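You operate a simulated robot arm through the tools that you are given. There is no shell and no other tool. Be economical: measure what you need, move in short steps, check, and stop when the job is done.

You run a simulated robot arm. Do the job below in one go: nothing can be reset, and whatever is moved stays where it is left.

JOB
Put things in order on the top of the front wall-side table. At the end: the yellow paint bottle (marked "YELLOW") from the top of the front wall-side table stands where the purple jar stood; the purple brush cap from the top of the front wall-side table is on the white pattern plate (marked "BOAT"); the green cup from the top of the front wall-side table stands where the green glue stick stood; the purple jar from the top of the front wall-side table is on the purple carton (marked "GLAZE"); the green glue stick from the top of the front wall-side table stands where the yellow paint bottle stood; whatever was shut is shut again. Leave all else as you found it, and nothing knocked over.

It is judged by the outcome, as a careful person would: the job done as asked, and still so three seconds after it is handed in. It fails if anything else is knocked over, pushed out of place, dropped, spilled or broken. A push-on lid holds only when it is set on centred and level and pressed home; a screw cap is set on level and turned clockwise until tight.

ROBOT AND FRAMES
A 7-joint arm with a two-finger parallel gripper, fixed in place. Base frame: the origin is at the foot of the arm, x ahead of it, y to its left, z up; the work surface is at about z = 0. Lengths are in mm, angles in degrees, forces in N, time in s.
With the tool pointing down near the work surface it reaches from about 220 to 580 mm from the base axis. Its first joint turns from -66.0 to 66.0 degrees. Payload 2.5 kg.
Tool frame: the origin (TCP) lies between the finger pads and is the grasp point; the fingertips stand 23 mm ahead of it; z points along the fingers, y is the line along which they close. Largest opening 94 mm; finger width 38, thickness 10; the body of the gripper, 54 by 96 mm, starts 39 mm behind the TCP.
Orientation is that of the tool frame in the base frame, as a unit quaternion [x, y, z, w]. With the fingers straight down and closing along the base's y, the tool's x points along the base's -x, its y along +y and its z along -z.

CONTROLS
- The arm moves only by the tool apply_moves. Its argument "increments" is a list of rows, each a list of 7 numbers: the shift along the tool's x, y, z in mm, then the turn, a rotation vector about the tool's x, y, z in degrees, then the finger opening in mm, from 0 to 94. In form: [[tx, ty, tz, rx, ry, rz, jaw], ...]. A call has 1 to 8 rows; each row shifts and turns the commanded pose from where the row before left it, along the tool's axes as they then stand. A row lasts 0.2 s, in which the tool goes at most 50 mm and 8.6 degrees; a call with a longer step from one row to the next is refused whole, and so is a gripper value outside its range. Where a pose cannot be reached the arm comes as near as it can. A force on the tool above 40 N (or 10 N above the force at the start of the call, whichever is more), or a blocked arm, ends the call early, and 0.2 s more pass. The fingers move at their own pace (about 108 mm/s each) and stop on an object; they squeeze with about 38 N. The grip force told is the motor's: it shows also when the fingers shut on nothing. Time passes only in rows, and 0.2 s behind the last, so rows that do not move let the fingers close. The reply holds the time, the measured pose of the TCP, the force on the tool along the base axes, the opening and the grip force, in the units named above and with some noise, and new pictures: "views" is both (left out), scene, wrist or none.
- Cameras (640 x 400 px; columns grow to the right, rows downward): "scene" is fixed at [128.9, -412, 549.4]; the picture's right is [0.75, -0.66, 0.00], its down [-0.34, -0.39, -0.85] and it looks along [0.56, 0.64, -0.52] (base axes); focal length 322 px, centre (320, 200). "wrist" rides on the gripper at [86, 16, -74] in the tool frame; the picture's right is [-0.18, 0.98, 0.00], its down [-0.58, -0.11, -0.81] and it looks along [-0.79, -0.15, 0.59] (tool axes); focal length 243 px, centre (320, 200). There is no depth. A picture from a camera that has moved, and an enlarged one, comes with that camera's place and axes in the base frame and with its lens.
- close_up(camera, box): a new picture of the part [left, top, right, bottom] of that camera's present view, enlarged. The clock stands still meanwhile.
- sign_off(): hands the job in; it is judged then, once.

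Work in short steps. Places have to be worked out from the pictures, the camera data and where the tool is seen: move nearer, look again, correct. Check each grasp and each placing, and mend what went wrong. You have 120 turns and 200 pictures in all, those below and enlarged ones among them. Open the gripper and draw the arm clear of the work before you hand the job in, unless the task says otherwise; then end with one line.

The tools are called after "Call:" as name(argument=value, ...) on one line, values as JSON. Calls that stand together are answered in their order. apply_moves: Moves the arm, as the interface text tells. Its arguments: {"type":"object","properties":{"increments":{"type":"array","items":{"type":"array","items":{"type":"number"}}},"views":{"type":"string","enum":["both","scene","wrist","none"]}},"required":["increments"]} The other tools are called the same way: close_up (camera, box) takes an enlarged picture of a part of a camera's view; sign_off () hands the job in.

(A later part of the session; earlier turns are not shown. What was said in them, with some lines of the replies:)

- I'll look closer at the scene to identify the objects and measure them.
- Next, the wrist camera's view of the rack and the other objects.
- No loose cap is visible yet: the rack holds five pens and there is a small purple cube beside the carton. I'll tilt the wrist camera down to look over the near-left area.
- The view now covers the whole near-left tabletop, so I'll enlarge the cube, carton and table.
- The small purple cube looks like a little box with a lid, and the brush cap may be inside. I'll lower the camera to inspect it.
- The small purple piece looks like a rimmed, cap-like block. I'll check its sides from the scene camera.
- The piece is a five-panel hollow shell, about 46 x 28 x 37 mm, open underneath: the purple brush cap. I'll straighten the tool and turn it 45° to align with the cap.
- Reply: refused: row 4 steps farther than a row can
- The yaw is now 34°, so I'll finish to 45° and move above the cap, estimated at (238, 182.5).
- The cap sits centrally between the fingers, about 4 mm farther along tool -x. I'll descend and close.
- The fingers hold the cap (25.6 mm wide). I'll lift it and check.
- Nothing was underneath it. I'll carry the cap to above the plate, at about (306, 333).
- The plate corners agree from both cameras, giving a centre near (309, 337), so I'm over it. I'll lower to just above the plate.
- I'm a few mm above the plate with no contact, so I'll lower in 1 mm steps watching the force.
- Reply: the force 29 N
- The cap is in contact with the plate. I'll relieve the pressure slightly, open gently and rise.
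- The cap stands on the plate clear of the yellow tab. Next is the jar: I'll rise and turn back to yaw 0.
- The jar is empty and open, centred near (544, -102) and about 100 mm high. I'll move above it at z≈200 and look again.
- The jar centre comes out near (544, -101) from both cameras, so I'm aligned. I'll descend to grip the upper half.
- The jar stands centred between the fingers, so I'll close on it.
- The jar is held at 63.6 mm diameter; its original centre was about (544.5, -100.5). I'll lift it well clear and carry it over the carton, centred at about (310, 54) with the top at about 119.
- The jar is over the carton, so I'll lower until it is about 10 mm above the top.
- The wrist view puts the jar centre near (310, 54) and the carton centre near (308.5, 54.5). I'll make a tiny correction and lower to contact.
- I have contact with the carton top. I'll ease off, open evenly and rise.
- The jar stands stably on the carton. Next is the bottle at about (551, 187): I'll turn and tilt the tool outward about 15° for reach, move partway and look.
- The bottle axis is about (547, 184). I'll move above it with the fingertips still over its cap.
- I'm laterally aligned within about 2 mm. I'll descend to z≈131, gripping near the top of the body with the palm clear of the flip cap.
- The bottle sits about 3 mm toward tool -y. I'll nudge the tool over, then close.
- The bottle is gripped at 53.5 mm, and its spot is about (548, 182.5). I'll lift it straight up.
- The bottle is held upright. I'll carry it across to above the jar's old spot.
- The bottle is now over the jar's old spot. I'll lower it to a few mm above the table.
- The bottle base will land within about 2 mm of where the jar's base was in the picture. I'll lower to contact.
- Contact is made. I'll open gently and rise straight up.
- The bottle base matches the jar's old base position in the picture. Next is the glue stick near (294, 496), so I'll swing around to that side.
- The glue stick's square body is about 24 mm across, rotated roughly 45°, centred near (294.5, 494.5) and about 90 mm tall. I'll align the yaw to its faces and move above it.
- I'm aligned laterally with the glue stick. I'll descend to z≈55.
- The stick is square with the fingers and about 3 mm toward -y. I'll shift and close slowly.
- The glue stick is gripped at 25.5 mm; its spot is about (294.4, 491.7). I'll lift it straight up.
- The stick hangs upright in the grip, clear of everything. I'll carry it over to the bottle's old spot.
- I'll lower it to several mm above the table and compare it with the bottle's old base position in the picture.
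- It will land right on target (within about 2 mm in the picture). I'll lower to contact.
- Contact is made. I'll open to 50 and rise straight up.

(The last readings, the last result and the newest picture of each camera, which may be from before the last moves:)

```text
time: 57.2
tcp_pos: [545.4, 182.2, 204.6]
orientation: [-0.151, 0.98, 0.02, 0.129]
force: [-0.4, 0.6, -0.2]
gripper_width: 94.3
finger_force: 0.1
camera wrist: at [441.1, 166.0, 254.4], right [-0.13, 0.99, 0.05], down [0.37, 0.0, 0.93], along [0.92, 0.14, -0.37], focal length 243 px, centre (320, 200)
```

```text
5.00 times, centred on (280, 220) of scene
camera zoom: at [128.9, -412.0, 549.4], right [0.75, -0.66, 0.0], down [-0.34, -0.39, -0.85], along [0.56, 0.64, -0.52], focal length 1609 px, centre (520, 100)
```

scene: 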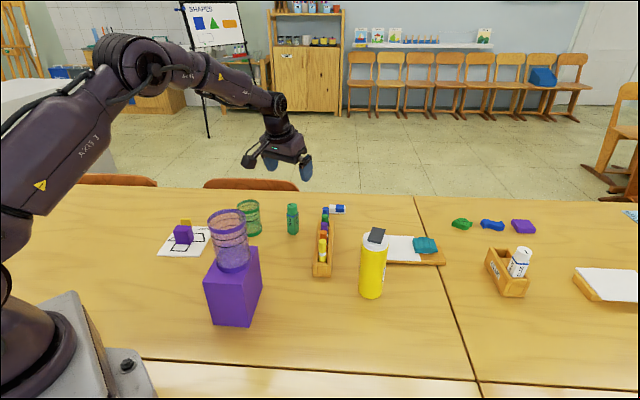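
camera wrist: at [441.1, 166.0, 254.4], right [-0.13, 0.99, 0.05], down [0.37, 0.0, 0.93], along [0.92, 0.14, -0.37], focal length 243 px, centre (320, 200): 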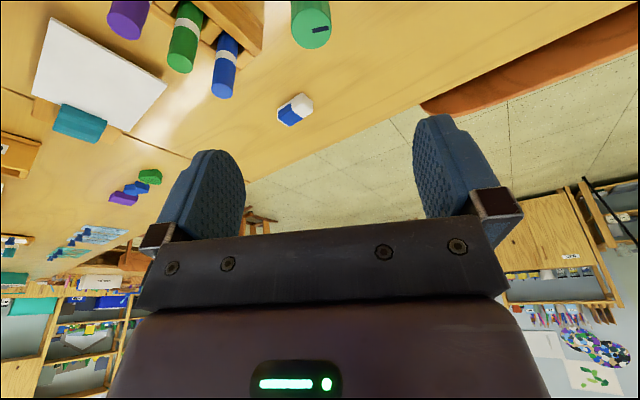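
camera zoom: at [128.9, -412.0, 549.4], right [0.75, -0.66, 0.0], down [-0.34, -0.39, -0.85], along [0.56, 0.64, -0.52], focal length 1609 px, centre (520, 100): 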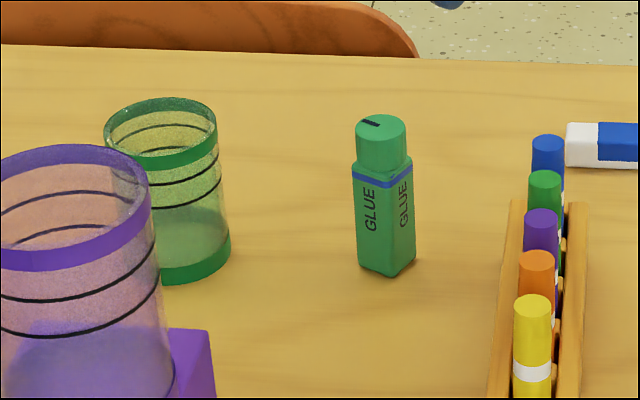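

The glue stick stands at the bottle's old place. Last is the green cup at about (462, 265), so I'll rotate and step back to view it.

Call:
apply_moves(increments=[[0, 0, 0, -1.55, 0, -5.8, 94], [0, 0, 0, -1.55, 0, -5.8, 94], [27.6, 37.7, -7.4, 0, 0, 0, 94], [27.6, 37.7, -7.4, 0, 0, 0, 94], [27.6, 37.7, -7.4, 0, 0, 0, 94], [0, 0, 0, 0, 0, 0, 94]], views="both")

Call:
close_up(camera="wrist", box=[230, 0, 430, 140])

```text
time: 58.6
tcp_pos: [415.5, 239.0, 202.8]
orientation: [-0.253, 0.959, 0.033, 0.127]
force: [0.2, -0.1, 0.1]
gripper_width: 93.7
finger_force: 0.0
camera wrist: at [316.8, 201.0, 253.5], right [-0.33, 0.94, 0.05], down [0.36, 0.08, 0.93], along [0.87, 0.32, -0.37], focal length 243 px, centre (320, 200)
```

scene: 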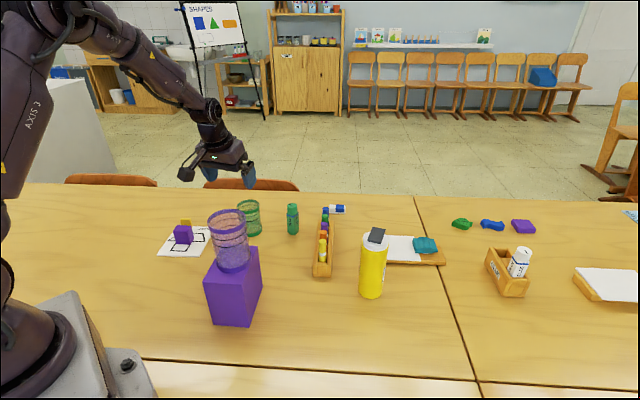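
wrist: 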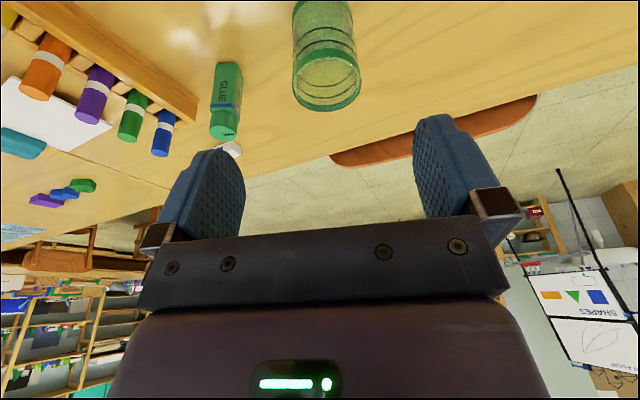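

```text
2.86 times, centred on (330, 70) of wrist
camera zoom: at [316.8, 201.0, 253.5], right [-0.33, 0.94, 0.05], down [0.36, 0.08, 0.93], along [0.87, 0.32, -0.37], focal length 693 px, centre (291, 571)
```

zoom: 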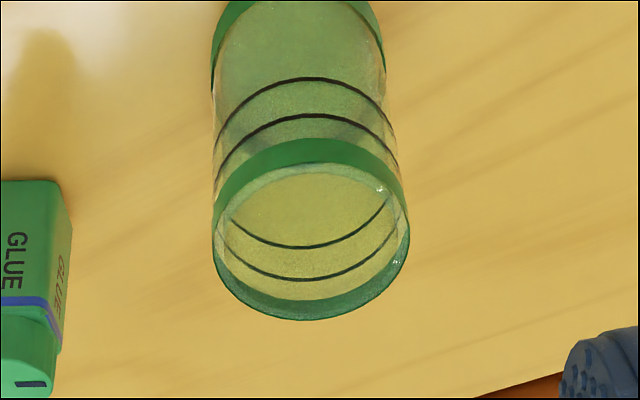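

The cup centre is about (462.5, 266), roughly 80 mm high and 62 mm across. I'll move above it.

Call:
apply_moves(increments=[[-18, 0, 37.5, 0, 0, 0, 94], [-18, 0, 37.5, 0, 0, 0, 94], [0, 0, 0, 0, 0, 0, 94]], views="both")

Call:
close_up(camera="scene", box=[200, 150, 300, 250])

```text
time: 59.4
tcp_pos: [463.2, 263.2, 139.9]
orientation: [-0.253, 0.959, 0.034, 0.127]
force: [0.6, 0.0, -0.1]
gripper_width: 94.0
finger_force: 0.1
camera wrist: at [364.1, 227.1, 190.8], right [-0.33, 0.94, 0.05], down [0.36, 0.08, 0.93], along [0.87, 0.32, -0.37], focal length 243 px, centre (320, 200)
```

scene: 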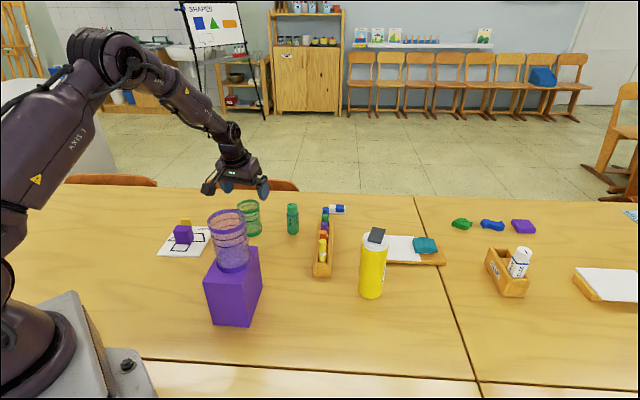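
wrist: 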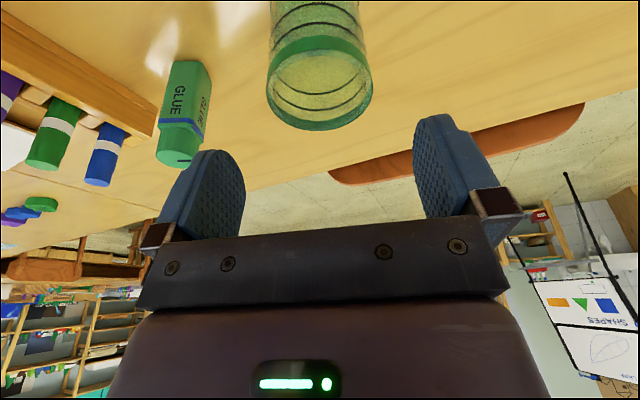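

```text
4.00 times, centred on (250, 200) of scene
camera zoom: at [128.9, -412.0, 549.4], right [0.75, -0.66, 0.0], down [-0.34, -0.39, -0.85], along [0.56, 0.64, -0.52], focal length 1288 px, centre (600, 200)
```

zoom: 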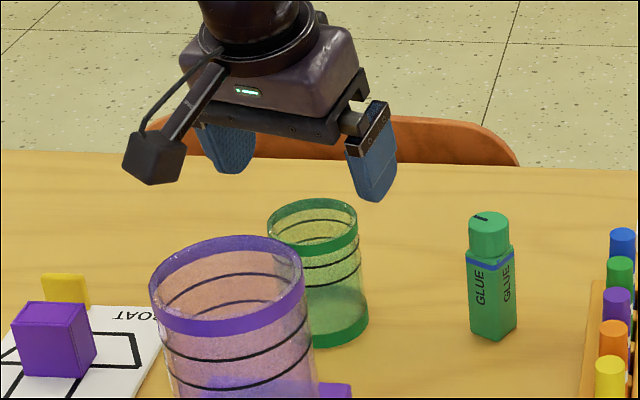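

By camera geometry the cup is about 3 mm toward +y. I'll correct while descending to z≈62.

Call:
apply_moves(increments=[[10.1, 3, 37.7, 0, 0, 0, 94], [10.1, 0, 37.7, 0, 0, 0, 94], [0, 0, 0, 0, 0, 0, 94]], views="both")

```text
time: 60.2
tcp_pos: [460.7, 265.9, 62.6]
orientation: [-0.253, 0.958, 0.034, 0.127]
force: [-0.2, 0.2, 0.0]
gripper_width: 93.9
finger_force: 0.0
camera wrist: at [362.5, 229.7, 113.7], right [-0.33, 0.94, 0.05], down [0.36, 0.08, 0.93], along [0.87, 0.32, -0.37], focal length 243 px, centre (320, 200)
```

scene: 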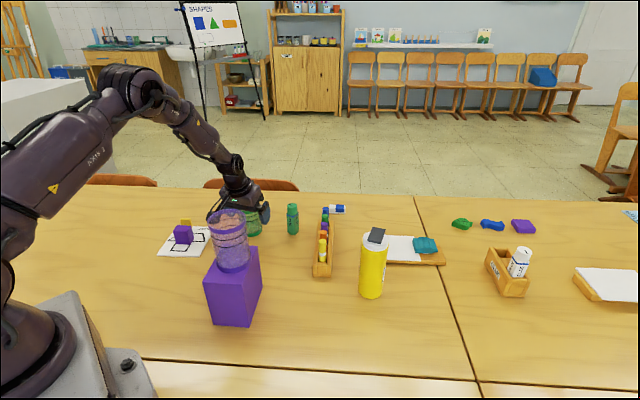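
wrist: 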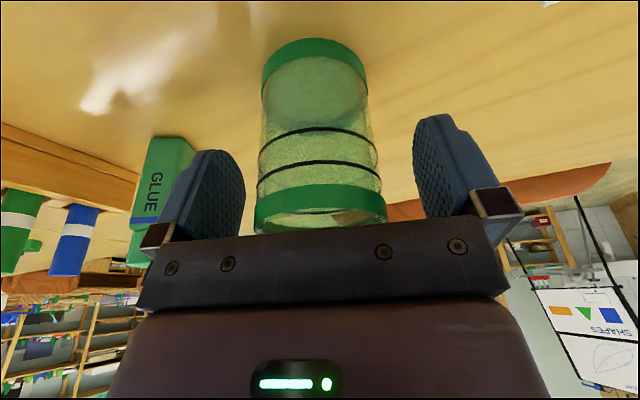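

The cup is centred between the fingers, and the glue stick is clear behind the left one. I'll close gently.

Call:
apply_moves(increments=[[0, 0.5, 0, 0, 0, 0, 78], [0, 0, 0, 0, 0, 0, 70], [0, 0, 0, 0, 0, 0, 64], [0, 0, 0, 0, 0, 0, 58], [0, 0, 0, 0, 0, 0, 50], [0, 0, 0, 0, 0, 0, 50]], views="wrist")

```text
time: 61.6
tcp_pos: [460.2, 267.2, 63.9]
orientation: [-0.253, 0.958, 0.033, 0.127]
force: [-0.3, -0.1, -0.3]
gripper_width: 55.5
finger_force: 37.6
camera wrist: at [362.2, 229.9, 113.9], right [-0.33, 0.94, 0.05], down [0.36, 0.08, 0.93], along [0.87, 0.32, -0.37], focal length 243 px, centre (320, 200)
```

wrist: 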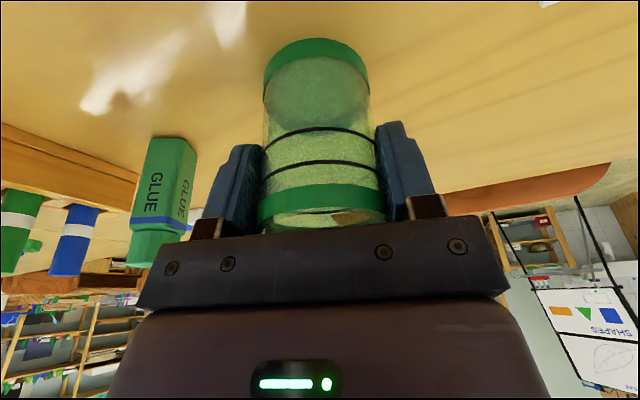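

The cup is gripped (55.5 mm). I'll lift it straight up.

Call:
apply_moves(increments=[[-5.2, 0, -19.3, 0, 0, 0, 45], [-8.7, 0, -32.5, 0, 0, 0, 45], [-8.7, 0, -32.5, 0, 0, 0, 45], [-8.7, 0, -32.5, 0, 0, 0, 45], [0, 0, 0, 0, 0, 0, 45]], views="scene")

Call:
close_up(camera="scene", box=[180, 120, 310, 250])

```text
time: 62.8
tcp_pos: [461.4, 267.6, 182.8]
orientation: [-0.252, 0.959, 0.033, 0.126]
force: [-0.4, 0.9, -0.4]
gripper_width: 55.5
finger_force: 37.8
```

scene: 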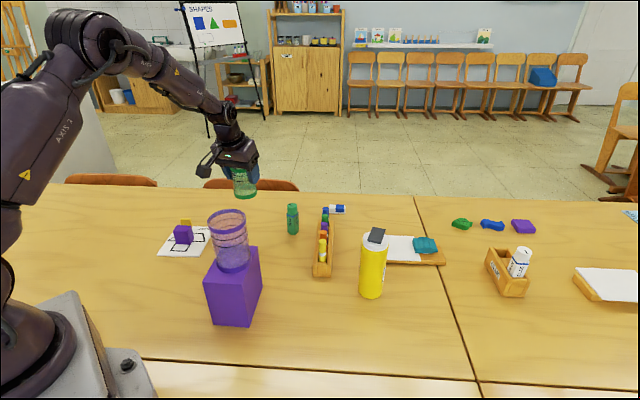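

```text
3.08 times, centred on (245, 185) of scene
camera zoom: at [128.9, -412.0, 549.4], right [0.75, -0.66, 0.0], down [-0.34, -0.39, -0.85], along [0.56, 0.64, -0.52], focal length 990 px, centre (551, 246)
```

zoom: 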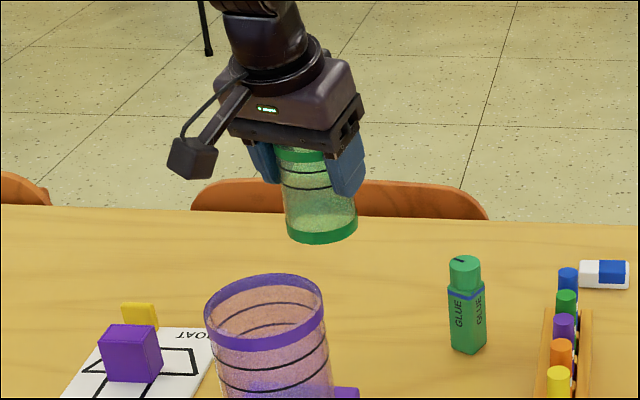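

The cup is upright and clear. I'll carry it to the glue stick's old place.

Call:
apply_moves(increments=[[4.5, 39.6, -1.2, 0, 0, 0, 45], [4.5, 39.6, -1.2, 0, 0, 0, 45], [4.5, 39.6, -1.2, 0, 0, 0, 45], [4.5, 39.6, -1.2, 0, 0, 0, 45], [4.5, 39.6, -1.2, 0, 0, 0, 45], [4.5, 39.6, -1.2, 0, 0, 0, 45], [4.5, 39.6, -1.2, 0, 0, 0, 45]], views="none")

Call:
apply_moves(increments=[[0, 0, 0, -1.87, 0, -7, 45], [0, 0, 0, -1.87, 0, -7, 45], [0, 0, 0, -1.87, 0, -7, 45], [0, 0, 0, -1.87, 0, -7, 45], [0, 0, 0, 0, 0, 0, 45]], views="both")

Call:
close_up(camera="scene", box=[110, 130, 220, 240])

```text
time: 64.4
tcp_pos: [295.7, 490.9, 183.1]
orientation: [-0.252, 0.959, 0.032, 0.126]
force: [0.0, -0.7, 0.0]
gripper_width: 55.9
finger_force: 37.6
```

```text
time: 65.6
tcp_pos: [295.8, 492.9, 184.3]
orientation: [-0.485, 0.865, 0.063, 0.114]
force: [-0.1, 0.1, -0.2]
gripper_width: 55.8
finger_force: 38.0
camera wrist: at [227.1, 412.6, 234.5], right [-0.75, 0.66, 0.05], down [0.28, 0.25, 0.93], along [0.61, 0.71, -0.37], focal length 243 px, centre (320, 200)
```

scene: 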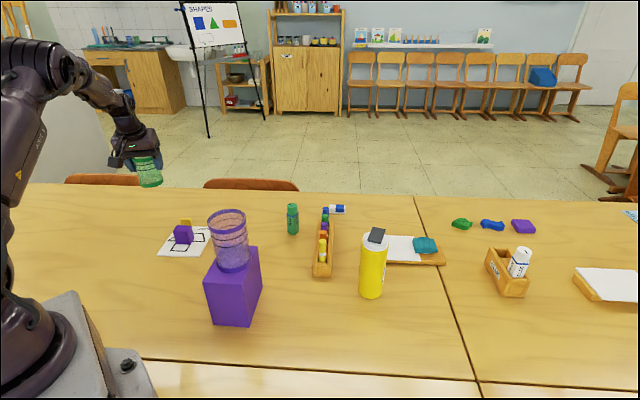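
wrist: 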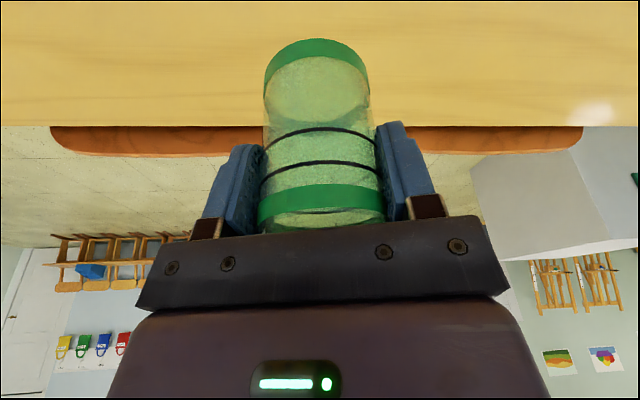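

```text
3.64 times, centred on (165, 185) of scene
camera zoom: at [128.9, -412.0, 549.4], right [0.75, -0.66, 0.0], down [-0.34, -0.39, -0.85], along [0.56, 0.64, -0.52], focal length 1170 px, centre (884, 254)
```

zoom: 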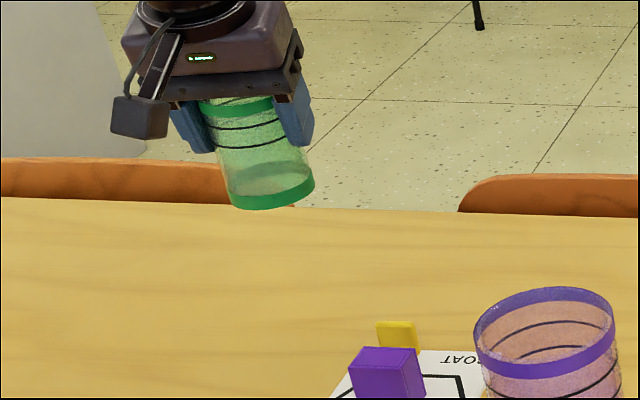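

I'll lower the cup to about 8 mm above the table and compare positions.

Call:
apply_moves(increments=[[9.7, 0, 36, 0, 0, 0, 45], [9.7, 0, 36, 0, 0, 0, 45], [9.7, 0, 36, 0, 0, 0, 45], [0, 0, 0, 0, 0, 0, 45]], views="scene")

Call:
close_up(camera="scene", box=[130, 180, 190, 240])

```text
time: 66.6
tcp_pos: [295.8, 492.2, 71.3]
orientation: [-0.485, 0.865, 0.063, 0.114]
force: [-0.3, 0.4, -0.4]
gripper_width: 55.4
finger_force: 37.7
```

scene: 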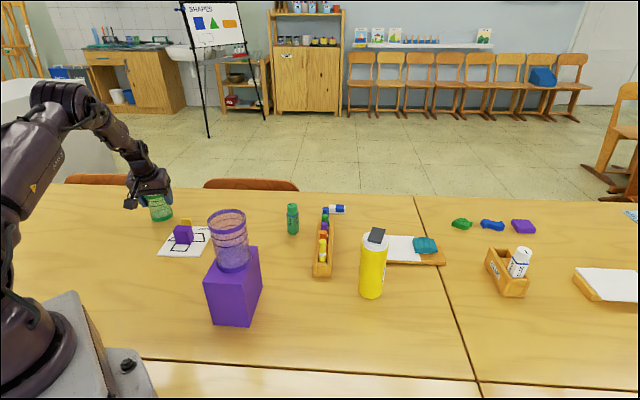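

```text
6.67 times, centred on (160, 210) of scene
camera zoom: at [128.9, -412.0, 549.4], right [0.75, -0.66, 0.0], down [-0.34, -0.39, -0.85], along [0.56, 0.64, -0.52], focal length 2146 px, centre (1387, 133)
```

zoom: 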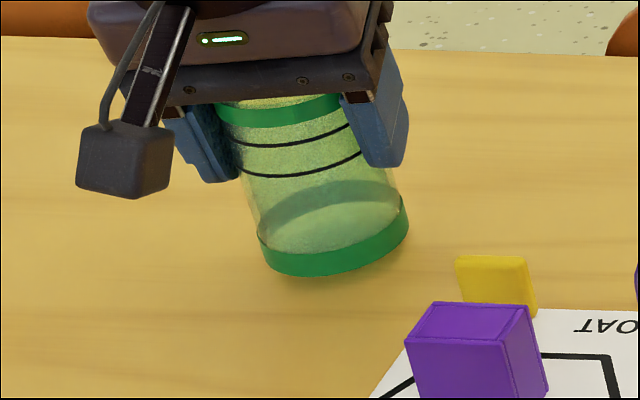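

It's about 3 mm off the target, so I'll make a small correction and lower toward contact.

Call:
apply_moves(increments=[[1.9, 2.3, -0.5, 0, 0, 0, 45], [1.4, 0, 5.3, 0, 0, 0, 45], [0.25, 0, 1, 0, 0, 0, 45], [0, 0, 0, 0, 0, 0, 45]], views="none")

Call:
apply_moves(increments=[[0.25, 0, 1, 0, 0, 0, 45], [0, 0, 0, 0, 0, 0, 45]], views="none")

```text
time: 67.6
tcp_pos: [293.4, 491.3, 66.3]
orientation: [-0.484, 0.865, 0.062, 0.114]
force: [-0.4, 0.2, 0.6]
gripper_width: 55.4
finger_force: 38.8
```

```text
time: 68.2
tcp_pos: [293.8, 491.3, 65.3]
orientation: [-0.484, 0.865, 0.063, 0.114]
force: [0.2, -1.1, -0.1]
gripper_width: 55.7
finger_force: 38.0
```

Call:
apply_moves(increments=[[0.25, 0, 1, 0, 0, 0, 45], [0, 0, 0, 0, 0, 0, 45]], views="none")

Call:
apply_moves(increments=[[0.25, 0, 0.8, 0, 0, 0, 45], [0, 0, 0, 0, 0, 0, 45]], views="scene")

```text
time: 68.8
tcp_pos: [293.8, 491.2, 64.4]
orientation: [-0.484, 0.865, 0.063, 0.114]
force: [-0.4, -0.8, -0.1]
gripper_width: 55.7
finger_force: 38.1
```

```text
time: 69.4
tcp_pos: [292.5, 492.2, 63.2]
orientation: [-0.485, 0.865, 0.064, 0.114]
force: [-0.4, -2.4, 5.6]
gripper_width: 55.7
finger_force: 38.1
```

scene: 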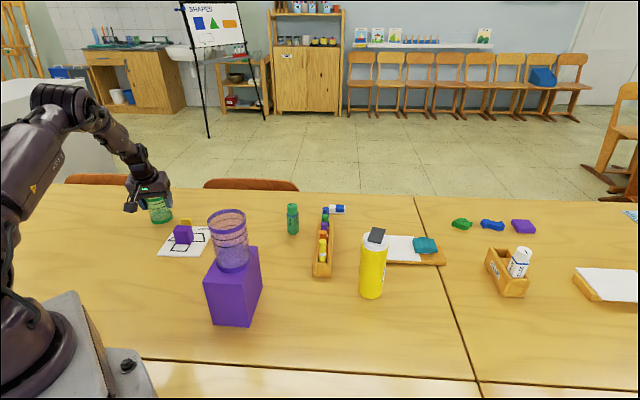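

Contact is made. I'll release and rise straight up.

Call:
apply_moves(increments=[[0, 0, 0, 0, 0, 0, 62], [0, 0, 0, 0, 0, 0, 74], [0, 0, 0, 0, 0, 0, 90], [0, 0, 0, 0, 0, 0, 94], [-7.8, 0, -29, 0, 0, 0, 94], [-11.6, 0, -43, 0, 0, 0, 94], [-11.6, 0, -43, 0, 0, 0, 94]], views="both")

Call:
close_up(camera="scene", box=[130, 180, 190, 240])

```text
time: 71.0
tcp_pos: [293.6, 490.7, 182.8]
orientation: [-0.485, 0.865, 0.063, 0.114]
force: [0.6, -0.2, 0.3]
gripper_width: 93.9
finger_force: 0.1
camera wrist: at [224.3, 410.9, 233.0], right [-0.75, 0.66, 0.05], down [0.28, 0.25, 0.93], along [0.61, 0.71, -0.37], focal length 243 px, centre (320, 200)
```

scene: 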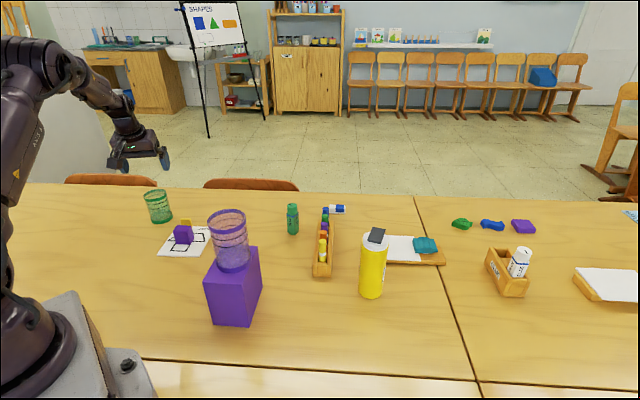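
wrist: 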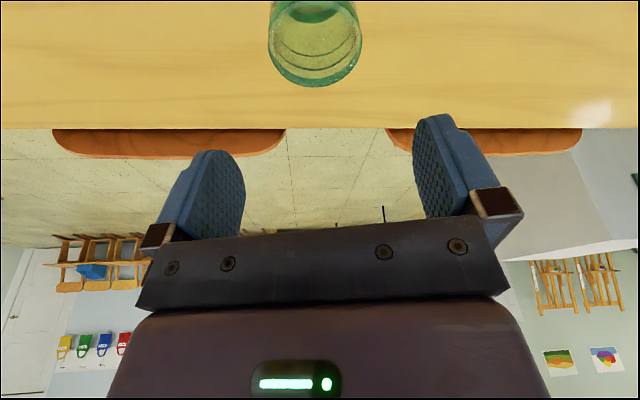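

```text
6.67 times, centred on (160, 210) of scene
camera zoom: at [128.9, -412.0, 549.4], right [0.75, -0.66, 0.0], down [-0.34, -0.39, -0.85], along [0.56, 0.64, -0.52], focal length 2146 px, centre (1387, 133)
```

zoom: 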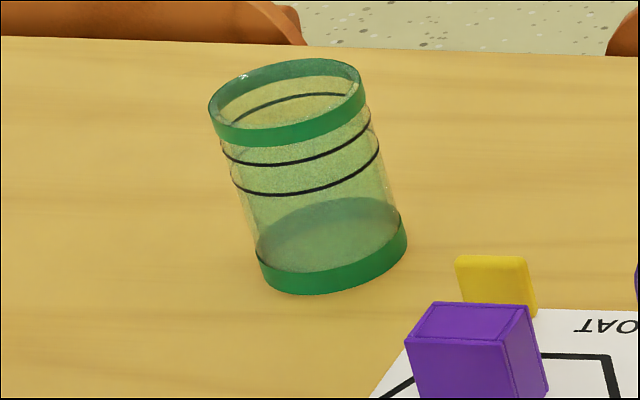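

The cup base centre matches the glue stick's old base. I'll draw the arm up and back, then do a last check.

Call:
apply_moves(increments=[[-11, 0, -42, 0, 0, 0, 94], [-11, 0, -42, 0, 0, 0, 94], [38, 0, -10, 0, 0, 0, 94], [38, 0, -10, 0, 0, 0, 94], [38, 0, -10, 0, 0, 0, 94], [0, 0, 0, 0, 0, 0, 94]], views="scene")

Call:
close_up(camera="scene", box=[130, 170, 450, 340])

```text
time: 72.4
tcp_pos: [229.2, 389.1, 267.4]
orientation: [-0.484, 0.865, 0.064, 0.114]
force: [0.3, 0.8, -0.1]
gripper_width: 93.8
finger_force: 0.1
```

scene: 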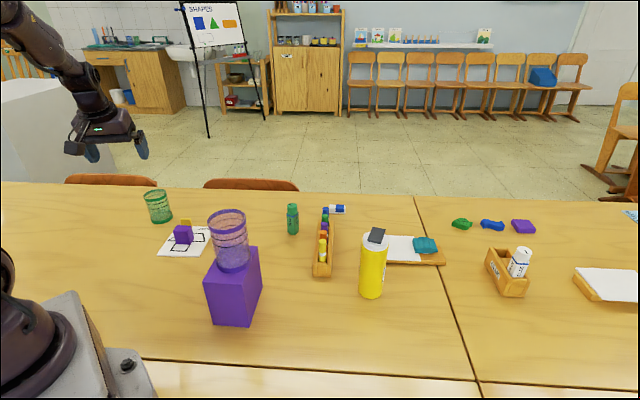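

```text
2.00 times, centred on (290, 255) of scene
camera zoom: at [128.9, -412.0, 549.4], right [0.75, -0.66, 0.0], down [-0.34, -0.39, -0.85], along [0.56, 0.64, -0.52], focal length 644 px, centre (380, 90)
```

zoom: 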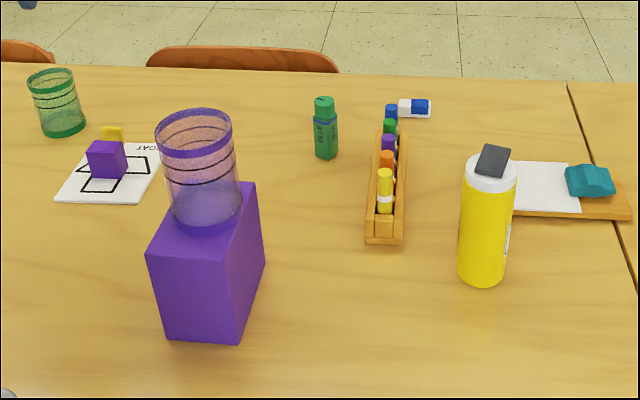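

Everything is in its place, upright and undisturbed, with the arm clear and the gripper open. I'm handing in.

Call:
sign_off()

```text
The job is handed in.
```

I moved all five items to the places you asked for, and nothing else was moved or knocked over. Two labels are unconfirmed: I never saw a "GLAZE" marking on the large purple carton I stood the jar on, and I took the small unlabelled purple block to be the brush cap.
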